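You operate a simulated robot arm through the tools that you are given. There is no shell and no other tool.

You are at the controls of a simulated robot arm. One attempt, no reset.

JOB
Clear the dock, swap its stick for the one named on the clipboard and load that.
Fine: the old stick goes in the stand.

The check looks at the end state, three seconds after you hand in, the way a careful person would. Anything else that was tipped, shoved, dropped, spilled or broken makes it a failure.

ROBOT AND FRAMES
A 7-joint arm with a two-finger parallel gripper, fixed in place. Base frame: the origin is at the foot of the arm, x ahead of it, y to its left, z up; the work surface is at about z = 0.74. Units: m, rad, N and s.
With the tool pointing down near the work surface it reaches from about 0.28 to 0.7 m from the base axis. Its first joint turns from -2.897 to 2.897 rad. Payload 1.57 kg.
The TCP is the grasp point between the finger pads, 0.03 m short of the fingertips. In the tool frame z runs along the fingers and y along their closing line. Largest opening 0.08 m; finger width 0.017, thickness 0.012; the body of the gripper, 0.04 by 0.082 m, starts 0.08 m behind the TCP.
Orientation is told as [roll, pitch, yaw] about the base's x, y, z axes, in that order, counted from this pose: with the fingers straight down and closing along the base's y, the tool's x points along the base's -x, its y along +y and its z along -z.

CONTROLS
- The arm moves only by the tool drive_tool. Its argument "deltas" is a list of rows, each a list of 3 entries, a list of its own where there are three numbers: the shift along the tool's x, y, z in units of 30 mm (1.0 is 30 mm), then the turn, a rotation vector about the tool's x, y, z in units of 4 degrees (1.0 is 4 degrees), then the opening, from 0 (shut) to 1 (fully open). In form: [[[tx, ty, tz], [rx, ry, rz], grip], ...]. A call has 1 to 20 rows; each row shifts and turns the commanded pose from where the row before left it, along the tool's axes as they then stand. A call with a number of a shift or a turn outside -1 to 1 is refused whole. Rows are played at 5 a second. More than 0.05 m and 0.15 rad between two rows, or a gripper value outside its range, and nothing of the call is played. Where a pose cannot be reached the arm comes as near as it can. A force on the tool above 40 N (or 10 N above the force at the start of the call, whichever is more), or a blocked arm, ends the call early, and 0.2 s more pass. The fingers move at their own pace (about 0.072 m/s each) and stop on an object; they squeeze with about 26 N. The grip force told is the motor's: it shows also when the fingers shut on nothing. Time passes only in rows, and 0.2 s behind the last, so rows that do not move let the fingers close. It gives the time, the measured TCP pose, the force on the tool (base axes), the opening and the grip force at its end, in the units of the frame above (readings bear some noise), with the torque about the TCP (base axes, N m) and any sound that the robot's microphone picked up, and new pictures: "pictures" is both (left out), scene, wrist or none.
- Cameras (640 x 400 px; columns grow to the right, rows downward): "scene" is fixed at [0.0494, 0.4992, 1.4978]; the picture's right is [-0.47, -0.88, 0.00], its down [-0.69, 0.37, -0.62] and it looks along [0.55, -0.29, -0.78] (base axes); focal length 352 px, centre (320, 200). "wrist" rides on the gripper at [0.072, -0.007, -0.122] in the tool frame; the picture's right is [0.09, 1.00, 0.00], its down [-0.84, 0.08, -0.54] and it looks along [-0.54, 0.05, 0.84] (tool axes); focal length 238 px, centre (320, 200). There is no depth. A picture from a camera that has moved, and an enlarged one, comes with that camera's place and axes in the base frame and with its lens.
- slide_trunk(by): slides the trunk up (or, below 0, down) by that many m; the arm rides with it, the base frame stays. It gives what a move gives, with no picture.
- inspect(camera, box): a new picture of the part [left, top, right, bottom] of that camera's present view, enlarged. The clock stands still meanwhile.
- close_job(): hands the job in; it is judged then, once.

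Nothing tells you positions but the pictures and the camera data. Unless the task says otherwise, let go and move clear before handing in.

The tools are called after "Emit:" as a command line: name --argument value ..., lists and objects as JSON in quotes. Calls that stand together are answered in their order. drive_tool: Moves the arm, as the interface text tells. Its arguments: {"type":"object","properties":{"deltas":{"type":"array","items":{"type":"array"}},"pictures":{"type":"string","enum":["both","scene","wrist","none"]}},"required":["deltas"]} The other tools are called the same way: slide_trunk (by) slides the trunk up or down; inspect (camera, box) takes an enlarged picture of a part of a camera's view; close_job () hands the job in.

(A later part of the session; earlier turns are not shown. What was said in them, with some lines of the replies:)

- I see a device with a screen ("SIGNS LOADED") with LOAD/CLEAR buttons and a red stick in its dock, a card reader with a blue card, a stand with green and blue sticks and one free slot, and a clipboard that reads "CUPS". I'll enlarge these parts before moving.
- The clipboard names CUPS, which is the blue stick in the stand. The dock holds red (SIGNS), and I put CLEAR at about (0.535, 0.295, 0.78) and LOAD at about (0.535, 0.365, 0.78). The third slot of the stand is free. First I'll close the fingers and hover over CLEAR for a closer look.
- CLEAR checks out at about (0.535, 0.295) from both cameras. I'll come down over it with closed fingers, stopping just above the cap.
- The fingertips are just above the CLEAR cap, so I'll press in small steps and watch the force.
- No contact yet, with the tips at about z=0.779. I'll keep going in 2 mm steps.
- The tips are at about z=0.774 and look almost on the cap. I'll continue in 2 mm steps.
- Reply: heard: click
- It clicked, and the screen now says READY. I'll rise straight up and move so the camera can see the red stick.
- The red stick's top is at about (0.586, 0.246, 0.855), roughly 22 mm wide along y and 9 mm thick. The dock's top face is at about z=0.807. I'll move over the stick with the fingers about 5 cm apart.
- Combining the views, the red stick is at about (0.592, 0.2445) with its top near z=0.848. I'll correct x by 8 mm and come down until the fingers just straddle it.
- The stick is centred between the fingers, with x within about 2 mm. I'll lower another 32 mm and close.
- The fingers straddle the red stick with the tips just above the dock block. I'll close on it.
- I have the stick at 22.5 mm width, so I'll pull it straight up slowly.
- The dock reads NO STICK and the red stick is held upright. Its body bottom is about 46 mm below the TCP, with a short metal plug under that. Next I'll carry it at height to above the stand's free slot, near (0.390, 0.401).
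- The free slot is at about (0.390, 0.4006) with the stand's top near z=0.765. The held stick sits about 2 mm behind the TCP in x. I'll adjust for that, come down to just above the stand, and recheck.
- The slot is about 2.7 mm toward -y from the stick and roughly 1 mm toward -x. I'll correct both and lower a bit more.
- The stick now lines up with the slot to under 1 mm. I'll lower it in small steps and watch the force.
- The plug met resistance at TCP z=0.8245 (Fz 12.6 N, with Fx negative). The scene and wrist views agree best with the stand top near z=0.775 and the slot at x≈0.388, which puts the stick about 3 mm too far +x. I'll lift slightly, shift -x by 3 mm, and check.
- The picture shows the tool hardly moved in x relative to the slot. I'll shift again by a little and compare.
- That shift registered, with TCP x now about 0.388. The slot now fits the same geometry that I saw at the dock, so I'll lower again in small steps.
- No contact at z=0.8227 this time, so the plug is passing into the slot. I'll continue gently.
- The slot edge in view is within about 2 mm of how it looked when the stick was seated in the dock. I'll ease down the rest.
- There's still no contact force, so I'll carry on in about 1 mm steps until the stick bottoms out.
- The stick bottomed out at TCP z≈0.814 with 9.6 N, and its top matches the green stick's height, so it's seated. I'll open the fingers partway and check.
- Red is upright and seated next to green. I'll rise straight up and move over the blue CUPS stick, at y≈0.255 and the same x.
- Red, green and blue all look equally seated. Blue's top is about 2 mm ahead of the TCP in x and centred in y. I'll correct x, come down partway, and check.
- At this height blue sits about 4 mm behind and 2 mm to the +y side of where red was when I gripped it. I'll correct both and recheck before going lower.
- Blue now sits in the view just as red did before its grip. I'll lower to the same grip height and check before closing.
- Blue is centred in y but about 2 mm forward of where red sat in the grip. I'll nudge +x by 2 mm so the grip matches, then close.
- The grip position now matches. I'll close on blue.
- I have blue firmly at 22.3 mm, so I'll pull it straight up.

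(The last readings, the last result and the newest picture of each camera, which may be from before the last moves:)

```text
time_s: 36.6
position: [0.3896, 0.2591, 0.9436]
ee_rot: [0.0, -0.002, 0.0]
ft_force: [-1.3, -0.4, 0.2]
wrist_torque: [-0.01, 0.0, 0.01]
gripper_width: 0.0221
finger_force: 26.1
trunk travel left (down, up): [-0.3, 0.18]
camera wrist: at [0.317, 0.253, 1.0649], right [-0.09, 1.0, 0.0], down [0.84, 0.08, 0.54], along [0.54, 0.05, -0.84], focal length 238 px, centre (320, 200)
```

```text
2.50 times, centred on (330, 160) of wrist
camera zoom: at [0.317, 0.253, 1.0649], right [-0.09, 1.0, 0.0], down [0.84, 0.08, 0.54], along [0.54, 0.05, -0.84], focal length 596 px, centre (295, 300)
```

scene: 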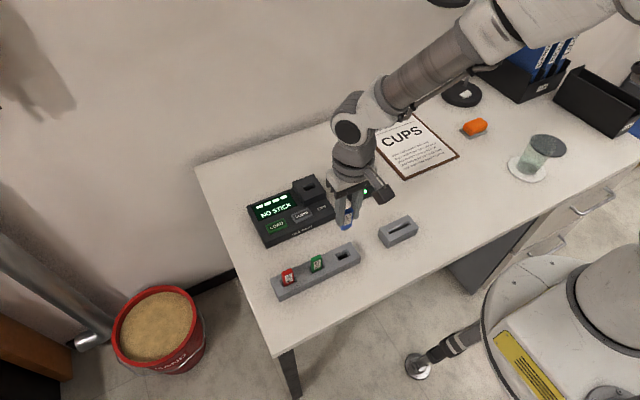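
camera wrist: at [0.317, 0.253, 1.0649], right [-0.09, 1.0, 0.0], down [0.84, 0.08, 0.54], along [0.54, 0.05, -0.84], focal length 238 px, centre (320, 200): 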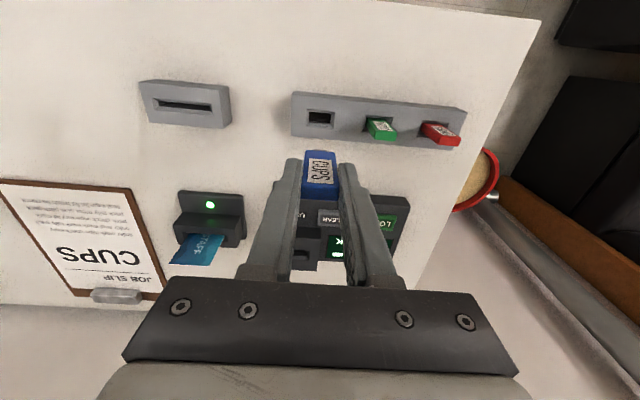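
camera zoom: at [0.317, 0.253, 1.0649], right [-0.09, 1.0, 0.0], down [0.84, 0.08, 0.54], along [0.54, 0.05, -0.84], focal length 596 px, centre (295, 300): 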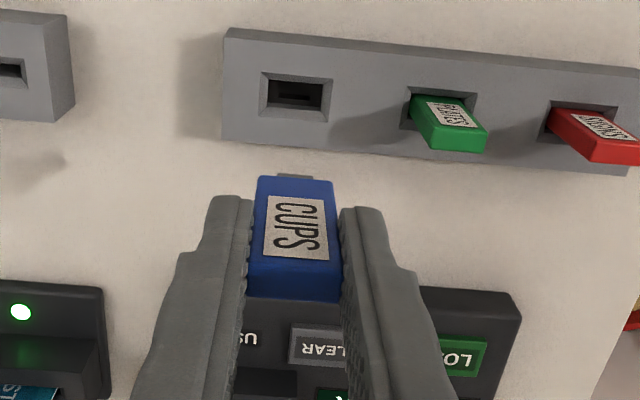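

Blue is out and held upright, and red and green stayed put. I'll carry it at height to above the dock, at the TCP pose where red was gripped (about 0.593, 0.2447).

Emit:
drive_tool --deltas '[[[-0.4, 0, 0], [0, 0, 0], 0.0], [[-0.8, -0.0625, 0], [0, 0, 0], 0.0], [[-0.8525, -0.0625, 0], [0, 0, 0], 0.0], [[-0.8525, -0.0625, 0], [0, 0, 0], 0.0], [[-0.8525, -0.0625, 0], [0, 0, 0], 0.0], [[-0.8525, -0.0625, 0], [0, 0, 0], 0.0], [[-0.8525, -0.0625, 0], [0, 0, 0], 0.0], [[-0.8525, -0.0625, 0], [0, 0, 0], 0.0], [[-0.5, -0.0625, 0], [0, 0, 0], 0.0], [[0, 0, 0], [0, 0, 0], 0.0]]'

Emit:
inspect --camera "wrist" --box '[220, 60, 440, 220]'

Emit:
inspect --camera "scene" --box '[260, 130, 370, 220]'

```text
time_s: 38.8
position: [0.5937, 0.2451, 0.9391]
ee_rot: [-0.001, 0.0, 0.001]
ft_force: [0.3, 0.5, -0.8]
wrist_torque: [-0.02, 0.02, -0.01]
gripper_width: 0.0222
finger_force: 26.2
trunk travel left (down, up): [-0.3, 0.18]
camera wrist: at [0.5222, 0.2381, 1.0624], right [-0.09, 1.0, 0.0], down [0.84, 0.08, 0.54], along [0.54, 0.05, -0.84], focal length 238 px, centre (320, 200)
```

scene: 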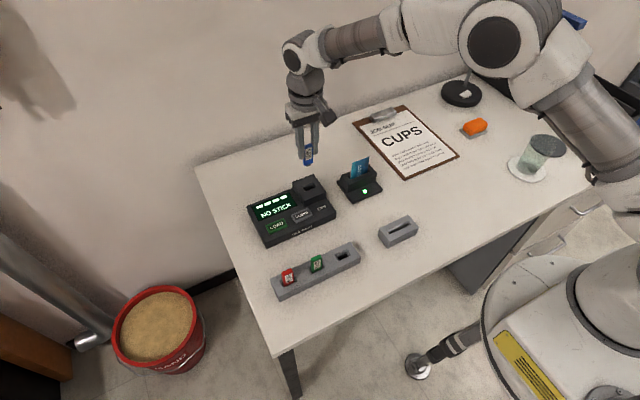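
wrist: 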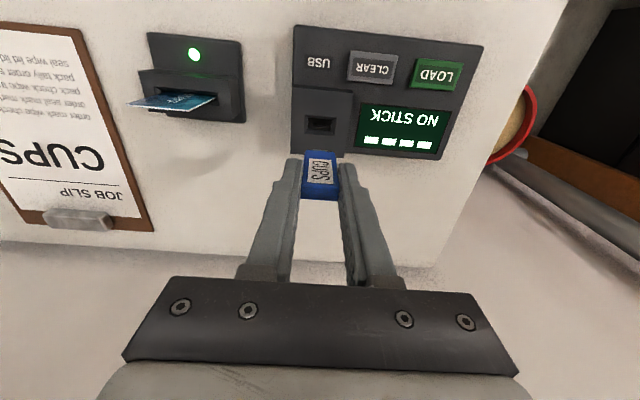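

```text
2.50 times, centred on (330, 140) of wrist
camera zoom: at [0.5222, 0.2381, 1.0624], right [-0.09, 1.0, 0.0], down [0.84, 0.08, 0.54], along [0.54, 0.05, -0.84], focal length 596 px, centre (295, 350)
```

zoom: 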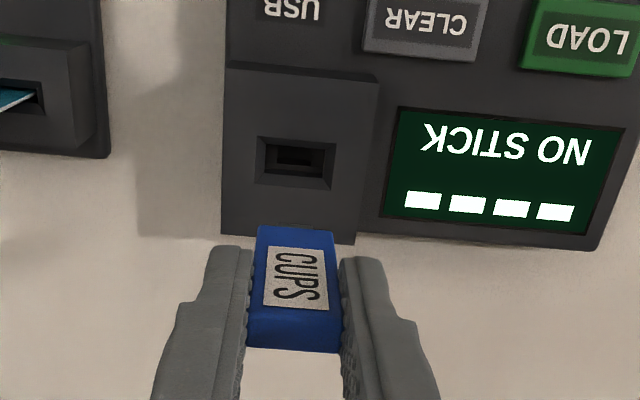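

```text
4.44 times, centred on (315, 175) of scene
camera zoom: at [0.0494, 0.4992, 1.4978], right [-0.47, -0.88, 0.0], down [-0.69, 0.37, -0.62], along [0.55, -0.29, -0.78], focal length 1566 px, centre (342, 311)
```

zoom: 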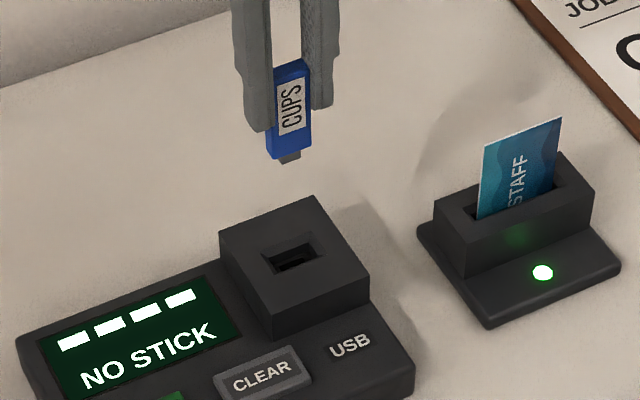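

The dock slot lines up with the held stick to about 1 mm in both axes. I'll come down until the plug is just above the dock and recheck.

Emit:
drive_tool --deltas '[[[0, 0, 0.5], [0, 0, 0], 0.0], [[0, 0, 0.7], [0, 0, 0], 0.0], [[0, 0, 0.7], [0, 0, 0], 0.0], [[0, 0, 0.4], [0, 0, 0], 0.0], [[0, 0, 0.1], [0, 0, 0], 0.0], [[0, 0, 0], [0, 0, 0], 0.0]]' --pictures "wrist"

Emit:
inspect --camera "wrist" --box '[260, 100, 380, 210]'

Emit:
inspect --camera "scene" --box '[280, 150, 340, 210]'

```text
time_s: 40.2
position: [0.5916, 0.2454, 0.8718]
ee_rot: [-0.001, 0.0, 0.001]
ft_force: [1.2, 0.4, 0.0]
wrist_torque: [0.03, 0.01, -0.01]
gripper_width: 0.0225
finger_force: 26.4
trunk travel left (down, up): [-0.3, 0.18]
camera wrist: at [0.5208, 0.2381, 0.9928], right [-0.09, 1.0, 0.0], down [0.84, 0.08, 0.54], along [0.54, 0.05, -0.84], focal length 238 px, centre (320, 200)
```

wrist: 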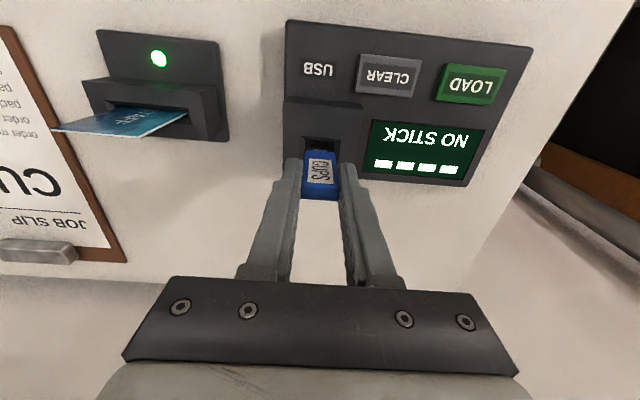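

```text
3.64 times, centred on (320, 155) of wrist
camera zoom: at [0.5208, 0.2381, 0.9928], right [-0.09, 1.0, 0.0], down [0.84, 0.08, 0.54], along [0.54, 0.05, -0.84], focal length 867 px, centre (320, 364)
```

zoom: 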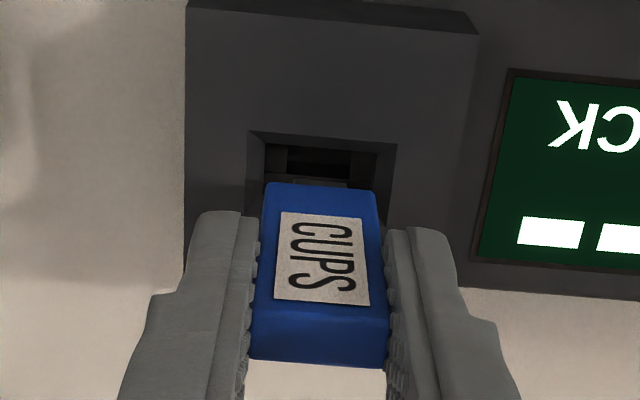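

```text
6.67 times, centred on (310, 180) of scene
camera zoom: at [0.0494, 0.4992, 1.4978], right [-0.47, -0.88, 0.0], down [-0.69, 0.37, -0.62], along [0.55, -0.29, -0.78], focal length 2348 px, centre (387, 333)
```

zoom: 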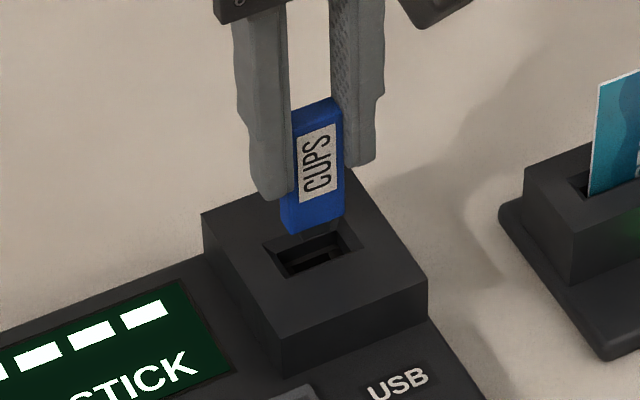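

Alignment is still good, with the slot perhaps 0.7 mm toward +x. I'll lower in small steps and watch the force.

Emit:
drive_tool --deltas '[[[-0.02, 0.01, 0.15], [0, 0, 0], 0.0], [[0, 0, 0.15], [0, 0, 0], 0.0], [[0, 0, 0.15], [0, 0, 0], 0.0], [[0, 0, 0.1], [0, 0, 0], 0.0], [[0, 0, 0], [0, 0, 0], 0.0]]' --pictures "wrist"

Emit:
inspect --camera "wrist" --box '[260, 100, 380, 210]'

Emit:
inspect --camera "scene" --box '[280, 150, 340, 210]'

```text
time_s: 41.4
position: [0.5922, 0.245, 0.8541]
ee_rot: [0.0, 0.0, 0.0]
ft_force: [0.0, -0.1, -0.8]
wrist_torque: [0.0, 0.01, 0.01]
gripper_width: 0.0225
finger_force: 26.1
trunk travel left (down, up): [-0.3, 0.18]
camera wrist: at [0.5213, 0.2379, 0.9761], right [-0.09, 1.0, 0.0], down [0.84, 0.08, 0.54], along [0.54, 0.05, -0.84], focal length 238 px, centre (320, 200)
```

wrist: 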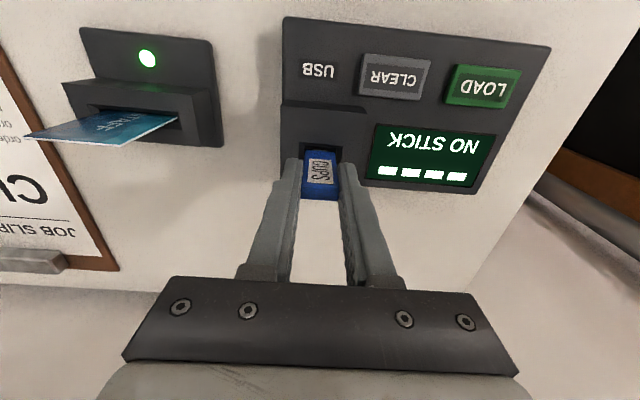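

```text
3.64 times, centred on (320, 155) of wrist
camera zoom: at [0.5213, 0.2379, 0.9761], right [-0.09, 1.0, 0.0], down [0.84, 0.08, 0.54], along [0.54, 0.05, -0.84], focal length 867 px, centre (320, 364)
```

zoom: 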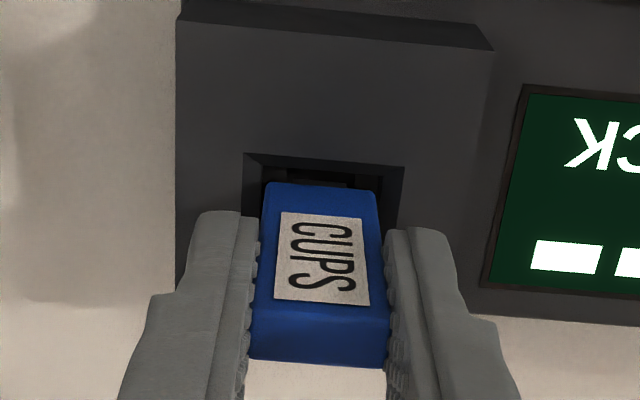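

```text
6.67 times, centred on (310, 180) of scene
camera zoom: at [0.0494, 0.4992, 1.4978], right [-0.47, -0.88, 0.0], down [-0.69, 0.37, -0.62], along [0.55, -0.29, -0.78], focal length 2348 px, centre (387, 333)
```

zoom: 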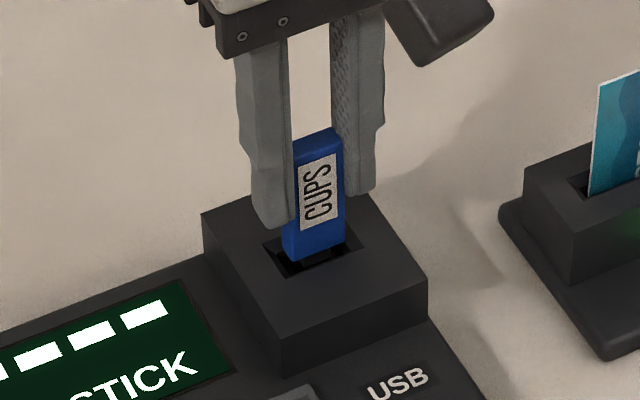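

The plug is entering the dock with no contact, so I'll continue gently.

Emit:
drive_tool --deltas '[[[0, 0, 0.08], [0, 0, 0], 0.0], [[0, 0, 0.08], [0, 0, 0], 0.0], [[0, 0, 0], [0, 0, 0], 0.0]]' --pictures "none"

Emit:
inspect --camera "wrist" --box '[260, 100, 380, 210]'

```text
time_s: 42.2
position: [0.5929, 0.2454, 0.849]
ee_rot: [0.001, -0.001, 0.001]
ft_force: [0.6, 0.2, 0.3]
wrist_torque: [0.03, -0.03, 0.0]
gripper_width: 0.0224
finger_force: 25.6
trunk travel left (down, up): [-0.3, 0.18]
```

```text
3.64 times, centred on (320, 155) of wrist
camera zoom: at [0.5214, 0.238, 0.9714], right [-0.09, 1.0, 0.0], down [0.84, 0.08, 0.54], along [0.54, 0.05, -0.84], focal length 867 px, centre (320, 364)
```

zoom: 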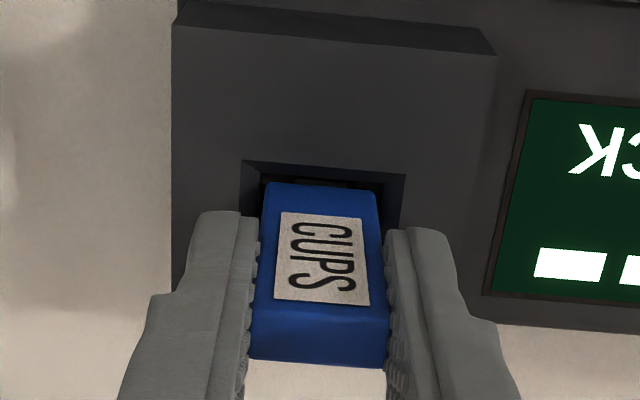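

Still no contact at z=0.849, and the seated height should be about 0.841. I'll continue in about 2 mm steps.

Emit:
drive_tool --deltas '[[[0, 0, 0.07], [0, 0, 0], 0.0], [[0, 0, 0.06], [0, 0, 0], 0.0], [[0, 0, 0], [0, 0, 0], 0.0]]' --pictures "none"

Emit:
inspect --camera "wrist" --box '[260, 100, 380, 210]'

Emit:
inspect --camera "scene" --box '[240, 150, 350, 250]'

```text
time_s: 43.0
position: [0.5924, 0.2437, 0.8468]
ee_rot: [0.001, 0.001, 0.001]
ft_force: [0.2, -0.2, 0.1]
wrist_torque: [0.02, 0.0, -0.03]
gripper_width: 0.0223
finger_force: 26.4
trunk travel left (down, up): [-0.3, 0.18]
```

```text
3.64 times, centred on (320, 155) of wrist
camera zoom: at [0.5215, 0.2378, 0.9681], right [-0.09, 1.0, 0.0], down [0.84, 0.08, 0.54], along [0.54, 0.05, -0.84], focal length 867 px, centre (320, 364)
```

zoom: 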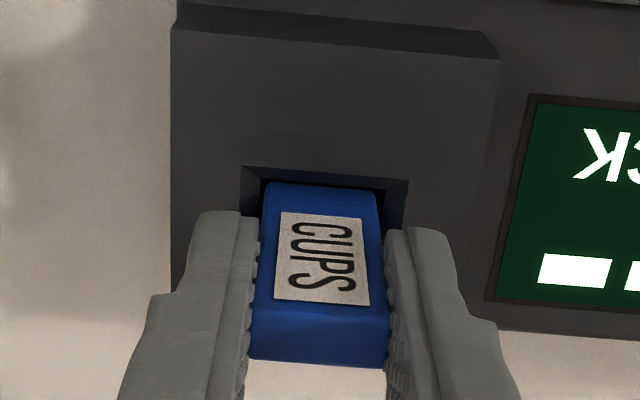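

```text
4.00 times, centred on (295, 200) of scene
camera zoom: at [0.0494, 0.4992, 1.4978], right [-0.47, -0.88, 0.0], down [-0.69, 0.37, -0.62], along [0.55, -0.29, -0.78], focal length 1409 px, centre (420, 200)
```

zoom: 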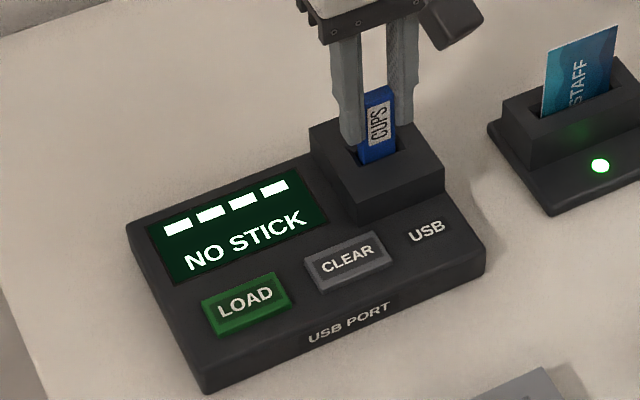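

There's no contact at z≈0.846 and the screen still says NO STICK. I'll continue slowly.

Emit:
drive_tool --deltas '[[[0, 0, 0.06], [0, 0, 0], 0.0], [[0, 0, 0.05], [0, 0, 0], 0.0], [[0, 0, 0], [0, 0, 0], 0.0]]' --pictures "none"

Emit:
inspect --camera "wrist" --box '[260, 100, 380, 210]'

Emit:
inspect --camera "scene" --box '[240, 150, 350, 250]'

```text
time_s: 43.8
position: [0.5923, 0.2462, 0.8428]
ee_rot: [-0.002, -0.001, 0.001]
ft_force: [0.3, 0.0, 0.3]
wrist_torque: [0.01, 0.01, 0.02]
gripper_width: 0.0223
finger_force: 25.8
trunk travel left (down, up): [-0.3, 0.18]
```

```text
3.64 times, centred on (320, 155) of wrist
camera zoom: at [0.5217, 0.2387, 0.9651], right [-0.09, 1.0, 0.0], down [0.84, 0.08, 0.54], along [0.54, 0.05, -0.84], focal length 867 px, centre (320, 364)
```

zoom: 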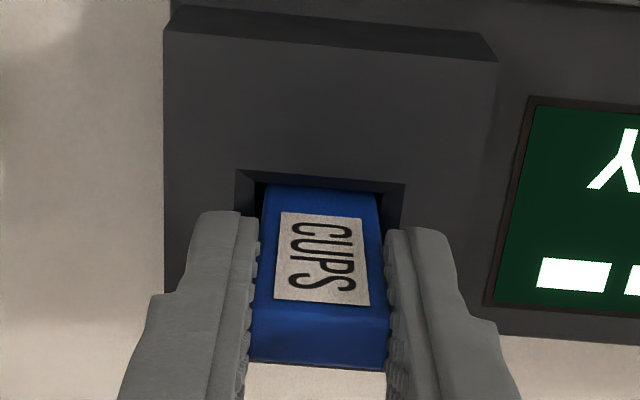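

```text
4.00 times, centred on (295, 200) of scene
camera zoom: at [0.0494, 0.4992, 1.4978], right [-0.47, -0.88, 0.0], down [-0.69, 0.37, -0.62], along [0.55, -0.29, -0.78], focal length 1409 px, centre (420, 200)
```

zoom: 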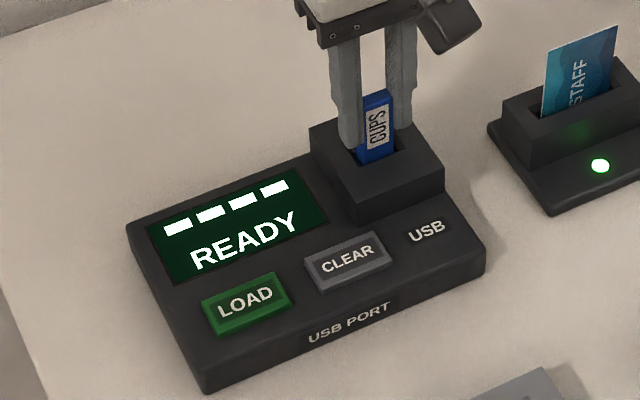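

The screen changed to READY, so the stick is detected. I'll ease it down the last bit until it bottoms out.

Emit:
drive_tool --deltas '[[[0, 0, 0.04], [0, 0, 0], 0.0], [[0, 0, 0.03], [0, 0, 0], 0.0], [[0, 0, 0], [0, 0, 0], 0.0]]' --pictures "none"

Emit:
inspect --camera "wrist" --box '[260, 100, 380, 210]'

```text
time_s: 44.6
position: [0.5929, 0.2441, 0.8427]
ee_rot: [0.0, 0.0, 0.0]
ft_force: [-1.9, -0.1, 4.7]
wrist_torque: [-0.01, 0.07, -0.02]
gripper_width: 0.0228
finger_force: 26.4
trunk travel left (down, up): [-0.3, 0.18]
```

```text
3.64 times, centred on (320, 155) of wrist
camera zoom: at [0.5216, 0.2383, 0.9633], right [-0.09, 1.0, 0.0], down [0.84, 0.08, 0.54], along [0.54, 0.05, -0.84], focal length 867 px, centre (320, 364)
```

zoom: 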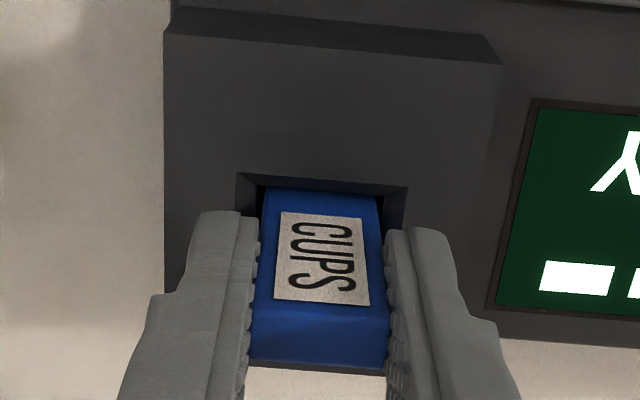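

It has bottomed out with 4.7 N at z≈0.842, the same height red had. I'll open the fingers and check.

Emit:
drive_tool --deltas '[[[0, 0, 0], [0, 0, 0], 0.35], [[0, 0, 0], [0, 0, 0], 0.6], [[0, 0, 0], [0, 0, 0], 0.6]]' --pictures "wrist"

Emit:
inspect --camera "wrist" --box '[220, 100, 440, 260]'

Emit:
inspect --camera "scene" --box '[240, 150, 350, 250]'

```text
time_s: 45.4
position: [0.594, 0.2454, 0.8411]
ee_rot: [-0.001, -0.001, 0.001]
ft_force: [1.1, 0.2, -0.6]
wrist_torque: [0.0, -0.01, 0.06]
gripper_width: 0.0479
finger_force: 0.2
trunk travel left (down, up): [-0.3, 0.18]
camera wrist: at [0.5218, 0.2383, 0.9627], right [-0.09, 1.0, 0.0], down [0.84, 0.08, 0.54], along [0.54, 0.05, -0.84], focal length 238 px, centre (320, 200)
```

wrist: 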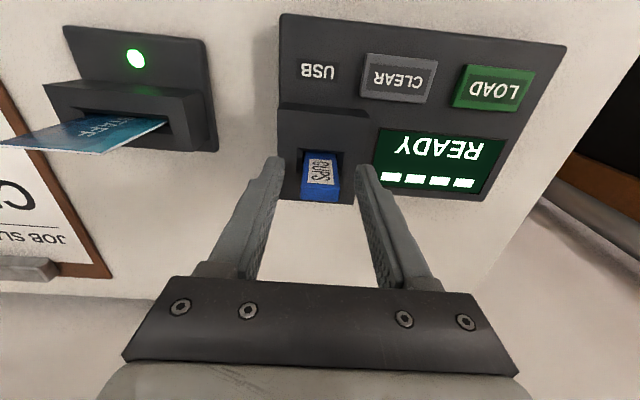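

```text
2.50 times, centred on (330, 180) of wrist
camera zoom: at [0.5218, 0.2383, 0.9627], right [-0.09, 1.0, 0.0], down [0.84, 0.08, 0.54], along [0.54, 0.05, -0.84], focal length 596 px, centre (295, 250)
```

zoom: 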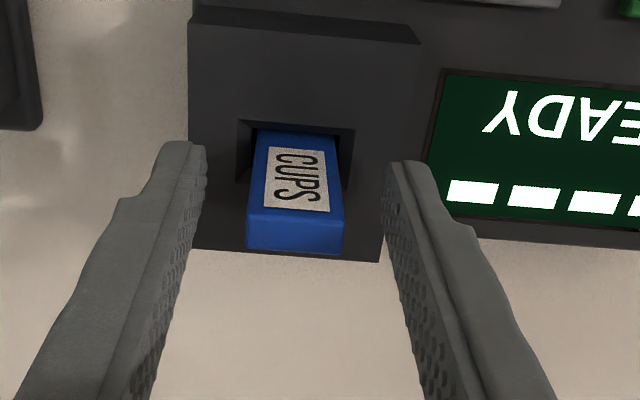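

```text
4.00 times, centred on (295, 200) of scene
camera zoom: at [0.0494, 0.4992, 1.4978], right [-0.47, -0.88, 0.0], down [-0.69, 0.37, -0.62], along [0.55, -0.29, -0.78], focal length 1409 px, centre (420, 200)
```

zoom: 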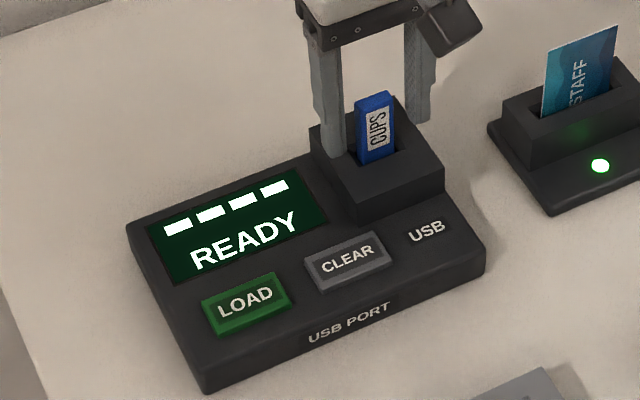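

Blue sits exactly as red did. I'll rise clear, shut the fingers, and move above LOAD at about (0.535, 0.364).

Emit:
drive_tool --deltas '[[[0, 0, -0.4], [0, 0, 0], 0.6], [[0, 0, -0.9], [0, 0, 0], 0.6], [[0, 0, -0.9], [0, 0, 0], 0.6], [[0, 0, -0.8], [0, 0, 0], 0.6], [[0.387, 0.794, 0], [0, 0, 0], 0.3], [[0.387, 0.794, 0], [0, 0, 0], 0.0], [[0.387, 0.794, 0], [0, 0, 0], 0.0], [[0.387, 0.794, 0], [0, 0, 0], 0.0], [[0.387, 0.794, 0], [0, 0, 0], 0.0], [[0, 0, 0.8], [0, 0, 0], 0.0], [[0, 0, 0], [0, 0, 0], 0.0]]'

Emit:
inspect --camera "wrist" --box '[220, 60, 440, 220]'

Emit:
inspect --camera "scene" --box '[240, 150, 350, 250]'

```text
time_s: 47.8
position: [0.535, 0.3657, 0.9079]
ee_rot: [0.0, 0.0, -0.001]
ft_force: [-0.5, 0.0, -0.5]
wrist_torque: [0.03, 0.0, 0.0]
gripper_width: 0.0003
finger_force: 21.5
trunk travel left (down, up): [-0.3, 0.18]
camera wrist: at [0.4635, 0.3585, 1.0288], right [-0.09, 1.0, 0.0], down [0.84, 0.08, 0.54], along [0.54, 0.05, -0.84], focal length 238 px, centre (320, 200)
```

scene: 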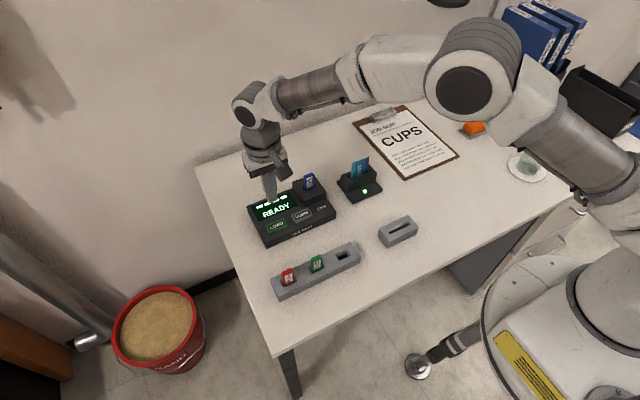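
wrist: 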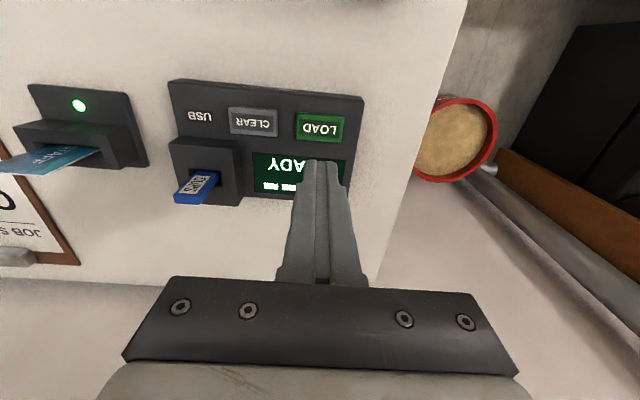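

```text
2.50 times, centred on (330, 140) of wrist
camera zoom: at [0.4635, 0.3585, 1.0288], right [-0.09, 1.0, 0.0], down [0.84, 0.08, 0.54], along [0.54, 0.05, -0.84], focal length 596 px, centre (295, 350)
```

zoom: 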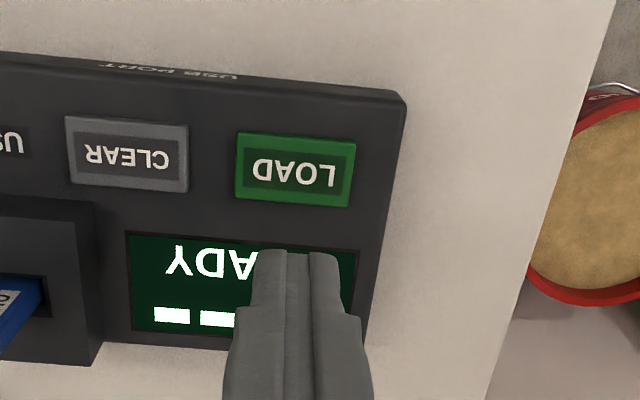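

```text
4.00 times, centred on (295, 200) of scene
camera zoom: at [0.0494, 0.4992, 1.4978], right [-0.47, -0.88, 0.0], down [-0.69, 0.37, -0.62], along [0.55, -0.29, -0.78], focal length 1409 px, centre (420, 200)
```

zoom: 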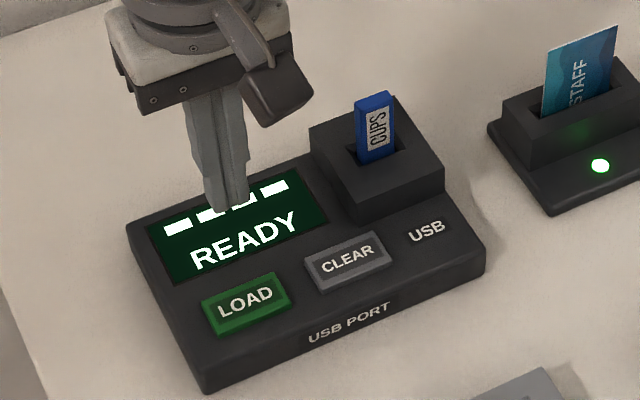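

LOAD is right below the closed fingers at about (0.536, 0.3655). I'll come down to just above the cap, then press in small steps.

Emit:
drive_tool --deltas '[[[0, 0, 0.8], [0, 0, 0], 0.0], [[0, 0, 0.8], [0, 0, 0], 0.0], [[0, 0, 0.8], [0, 0, 0], 0.0], [[0, 0, 0.5], [0, 0, 0], 0.0], [[0, 0, 0.3], [0, 0, 0], 0.0], [[0, 0, 0], [0, 0, 0], 0.0]]' --pictures "scene"

Emit:
inspect --camera "scene" --box '[240, 150, 350, 250]'

```text
time_s: 49.2
position: [0.5341, 0.3612, 0.8098]
ee_rot: [0.0, 0.0, 0.0]
ft_force: [0.1, 0.1, 0.3]
wrist_torque: [-0.01, 0.02, 0.0]
gripper_width: 0.0
finger_force: 21.1
trunk travel left (down, up): [-0.3, 0.18]
```

scene: 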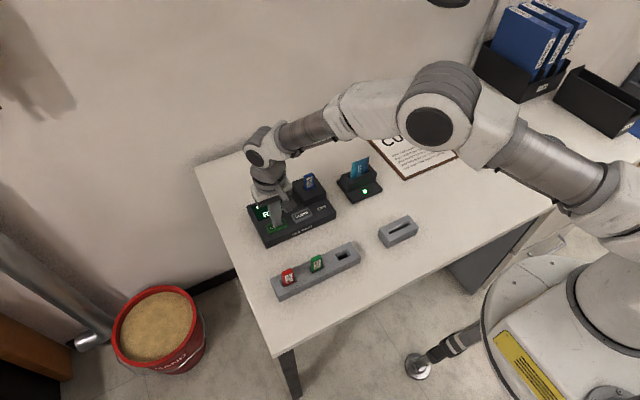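

```text
4.00 times, centred on (295, 200) of scene
camera zoom: at [0.0494, 0.4992, 1.4978], right [-0.47, -0.88, 0.0], down [-0.69, 0.37, -0.62], along [0.55, -0.29, -0.78], focal length 1409 px, centre (420, 200)
```

zoom: 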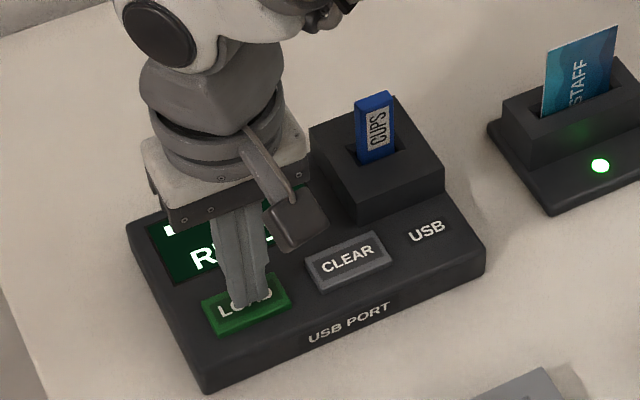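

The tips are over the LOAD cap, a few mm off centre but well inside it. I'll press in small steps.

Emit:
drive_tool --deltas '[[[0, 0.06, 0.1], [0, 0, 0], 0.0], [[0, 0, 0.1], [0, 0, 0], 0.0], [[0, 0, 0], [0, 0, 0], 0.0]]' --pictures "none"

```text
time_s: 50.0
position: [0.5363, 0.3655, 0.8052]
ee_rot: [0.0, -0.001, 0.0]
ft_force: [0.0, -1.1, 0.3]
wrist_torque: [-0.01, 0.01, 0.0]
gripper_width: 0.0
finger_force: 21.2
trunk travel left (down, up): [-0.3, 0.18]
```

The tips are at about z=0.775 with no contact yet, so I'll take two more small steps as I did for CLEAR.

Emit:
drive_tool --deltas '[[[0, 0, 0.07], [0, 0, 0], 0.0], [[0, 0, 0.07], [0, 0, 0], 0.0], [[0, 0, 0], [0, 0, 0], 0.0]]' --pictures "scene"

```text
time_s: 50.8
position: [0.5362, 0.3669, 0.8016]
ee_rot: [0.0, 0.0, 0.001]
ft_force: [-0.2, -0.6, 1.1]
wrist_torque: [0.01, -0.02, 0.0]
gripper_width: 0.0001
finger_force: 21.2
trunk travel left (down, up): [-0.3, 0.18]
heard: click
```

scene: 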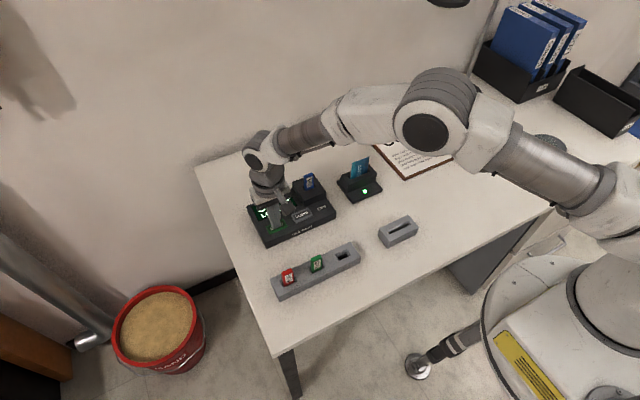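

The button clicked. I'll rise straight up and read the screen.

Emit:
drive_tool --deltas '[[[0, 0, -0.5], [0, 0, 0], 0.0], [[0, 0, -0.9], [0, 0, 0], 0.0], [[0, 0, -0.9], [0, 0, 0], 0.0], [[0, 0, -0.9], [0, 0, 0], 0.0], [[0, 0, -0.9], [0, 0, 0], 0.0], [[0.8, 0, -0.8], [0, 0, 0], 0.0], [[0.9, 0, -0.5], [0, 0, 0], 0.0], [[0.9, 0, 0], [0, 0, 0], 0.0], [[0, 0, 0], [0, 0, 0], 0.0]]'

Emit:
inspect --camera "scene" --box '[230, 150, 430, 310]'

Emit:
inspect --camera "wrist" --box '[140, 20, 440, 240]'

```text
time_s: 52.8
position: [0.4566, 0.3657, 0.9635]
ee_rot: [0.001, 0.001, 0.001]
ft_force: [-0.1, 0.1, -1.1]
wrist_torque: [0.04, 0.01, 0.02]
gripper_width: 0.0
finger_force: 21.1
trunk travel left (down, up): [-0.3, 0.18]
camera wrist: at [0.3853, 0.3582, 1.0849], right [-0.09, 1.0, 0.0], down [0.84, 0.08, 0.54], along [0.54, 0.05, -0.84], focal length 238 px, centre (320, 200)
```

scene: 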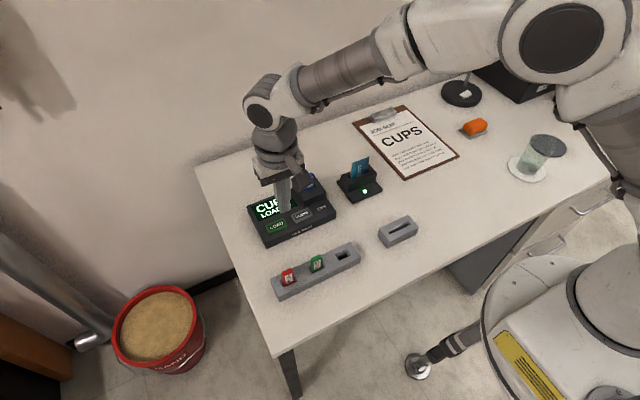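
wrist: 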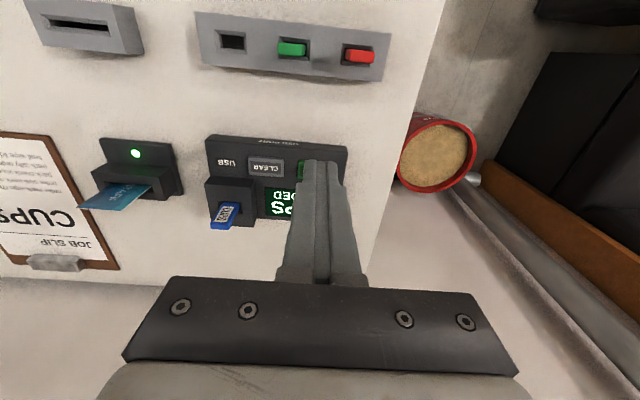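

```text
2.50 times, centred on (330, 230) of scene
camera zoom: at [0.0494, 0.4992, 1.4978], right [-0.47, -0.88, 0.0], down [-0.69, 0.37, -0.62], along [0.55, -0.29, -0.78], focal length 881 px, centre (295, 125)
```

zoom: 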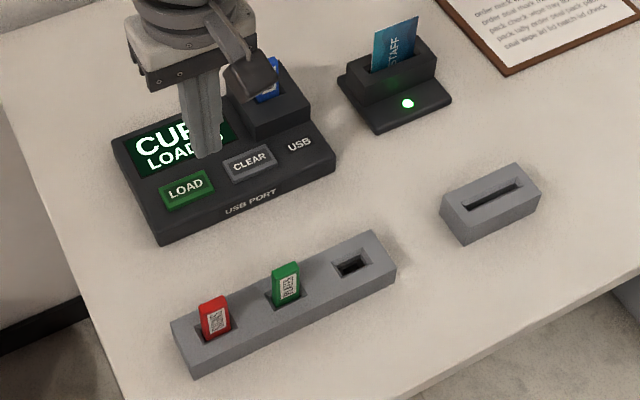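

```text
1.82 times, centred on (290, 130) of wrist
camera zoom: at [0.3853, 0.3582, 1.0849], right [-0.09, 1.0, 0.0], down [0.84, 0.08, 0.54], along [0.54, 0.05, -0.84], focal length 433 px, centre (374, 327)
```

zoom: 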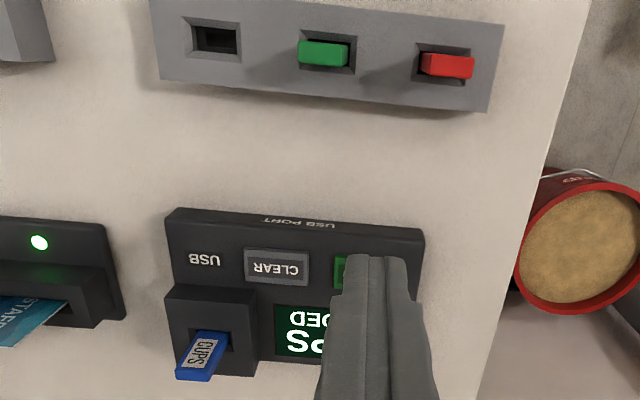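

The screen shows CUPS LOADED. I'll move the arm up and away so I can see everything before handing in.

Emit:
drive_tool --deltas '[[[0, 0, -0.9], [0, 0, 0], 0.0], [[0, 0, -0.9], [0, 0, 0], 0.0], [[0, -0.8, -0.7], [0, 0, 0], 0.3], [[0, -0.9, 0], [0, 0, 0], 0.6], [[0, -0.9, 0], [0, 0, 0], 0.8], [[0, -0.9, 0], [0, 0, 0], 0.8], [[0, -0.9, 0], [0, 0, 0], 0.8], [[0, -0.9, 0], [0, 0, 0], 0.8], [[0, -0.9, 0], [0, 0, 0], 0.8], [[0, -0.9, 0], [0, 0, 0], 0.8], [[0, -0.9, 0], [0, 0, 0], 0.8], [[0, 0, 0], [0, 0, 0], 0.8]]'

Emit:
inspect --camera "scene" --box '[230, 150, 430, 310]'

Emit:
inspect --camera "scene" --box '[265, 225, 375, 305]'

```text
time_s: 55.4
position: [0.4587, 0.1265, 1.0371]
ee_rot: [0.0, 0.0, -0.003]
ft_force: [0.1, -0.4, 0.5]
wrist_torque: [0.06, 0.05, 0.03]
gripper_width: 0.0635
finger_force: 0.0
trunk travel left (down, up): [-0.3, 0.18]
camera wrist: at [0.3869, 0.1193, 1.1583], right [-0.09, 1.0, 0.0], down [0.84, 0.08, 0.54], along [0.54, 0.05, -0.84], focal length 238 px, centre (320, 200)
```

scene: 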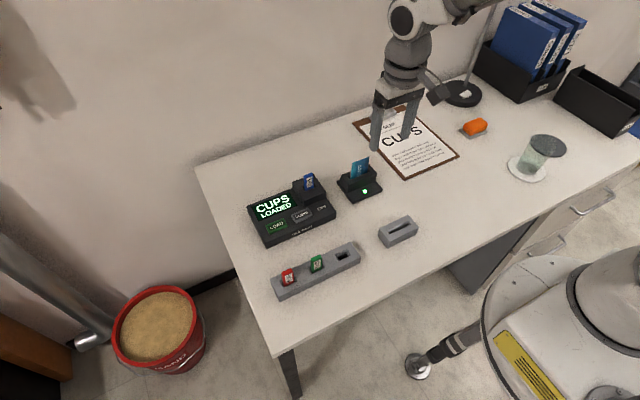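
wrist: 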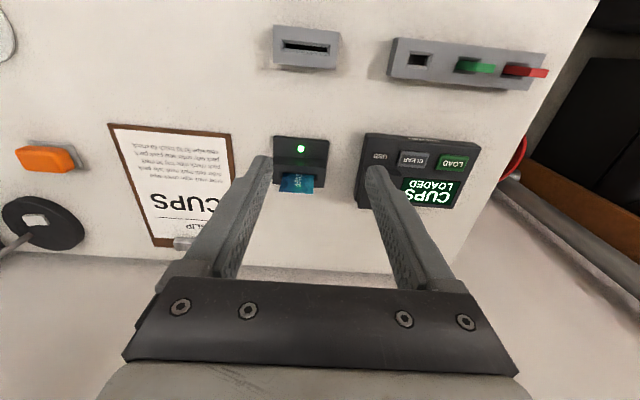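

```text
2.50 times, centred on (330, 230) of scene
camera zoom: at [0.0494, 0.4992, 1.4978], right [-0.47, -0.88, 0.0], down [-0.69, 0.37, -0.62], along [0.55, -0.29, -0.78], focal length 881 px, centre (295, 125)
```

zoom: 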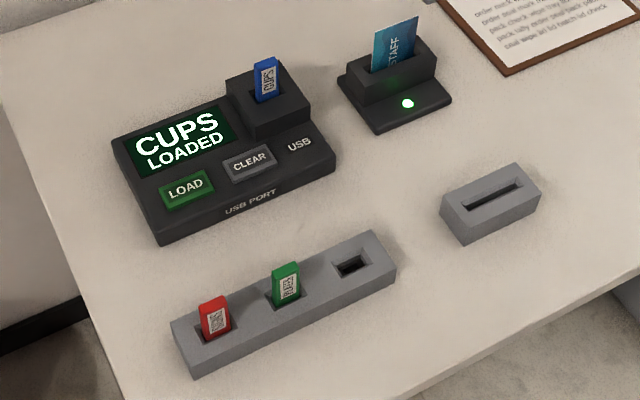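

```text
5.00 times, centred on (320, 265) of scene
camera zoom: at [0.0494, 0.4992, 1.4978], right [-0.47, -0.88, 0.0], down [-0.69, 0.37, -0.62], along [0.55, -0.29, -0.78], focal length 1761 px, centre (320, -125)
```

zoom: 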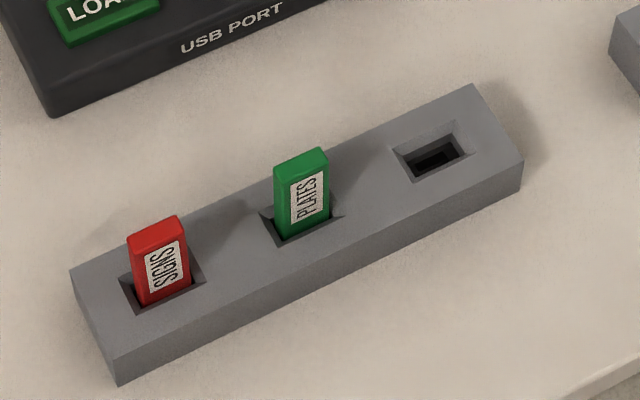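

The screen reads CUPS LOADED with the blue stick seated in the dock. Red (SIGNS) is upright in the stand beside green, and the card reader, card holder and device haven't moved. The arm is clear and holding nothing, so I'm handing in.

Emit:
close_job

```text
The job is handed in.
```

The dock now holds the blue CUPS stick, the one named on the clipboard, and its screen reads "CUPS LOADED". I've handed the job in; no verdict came back.

- **Dock:** I pressed CLEAR before pulling the old stick. Once CUPS was seated, I pressed LOAD.
- **Old stick:** the red SIGNS stick is seated upright in the stand's free end slot, next to green (PLATES). The slot CUPS came from is now empty.
- **Everything else:** the last pictures show nothing else tipped or moved. I left the STAFF card in its reader, as it was at the start.

On the first try at the stand, the red stick's plug touched the slot with about 13 N. I lifted it, shifted a few millimetres, and it then went in without trouble.
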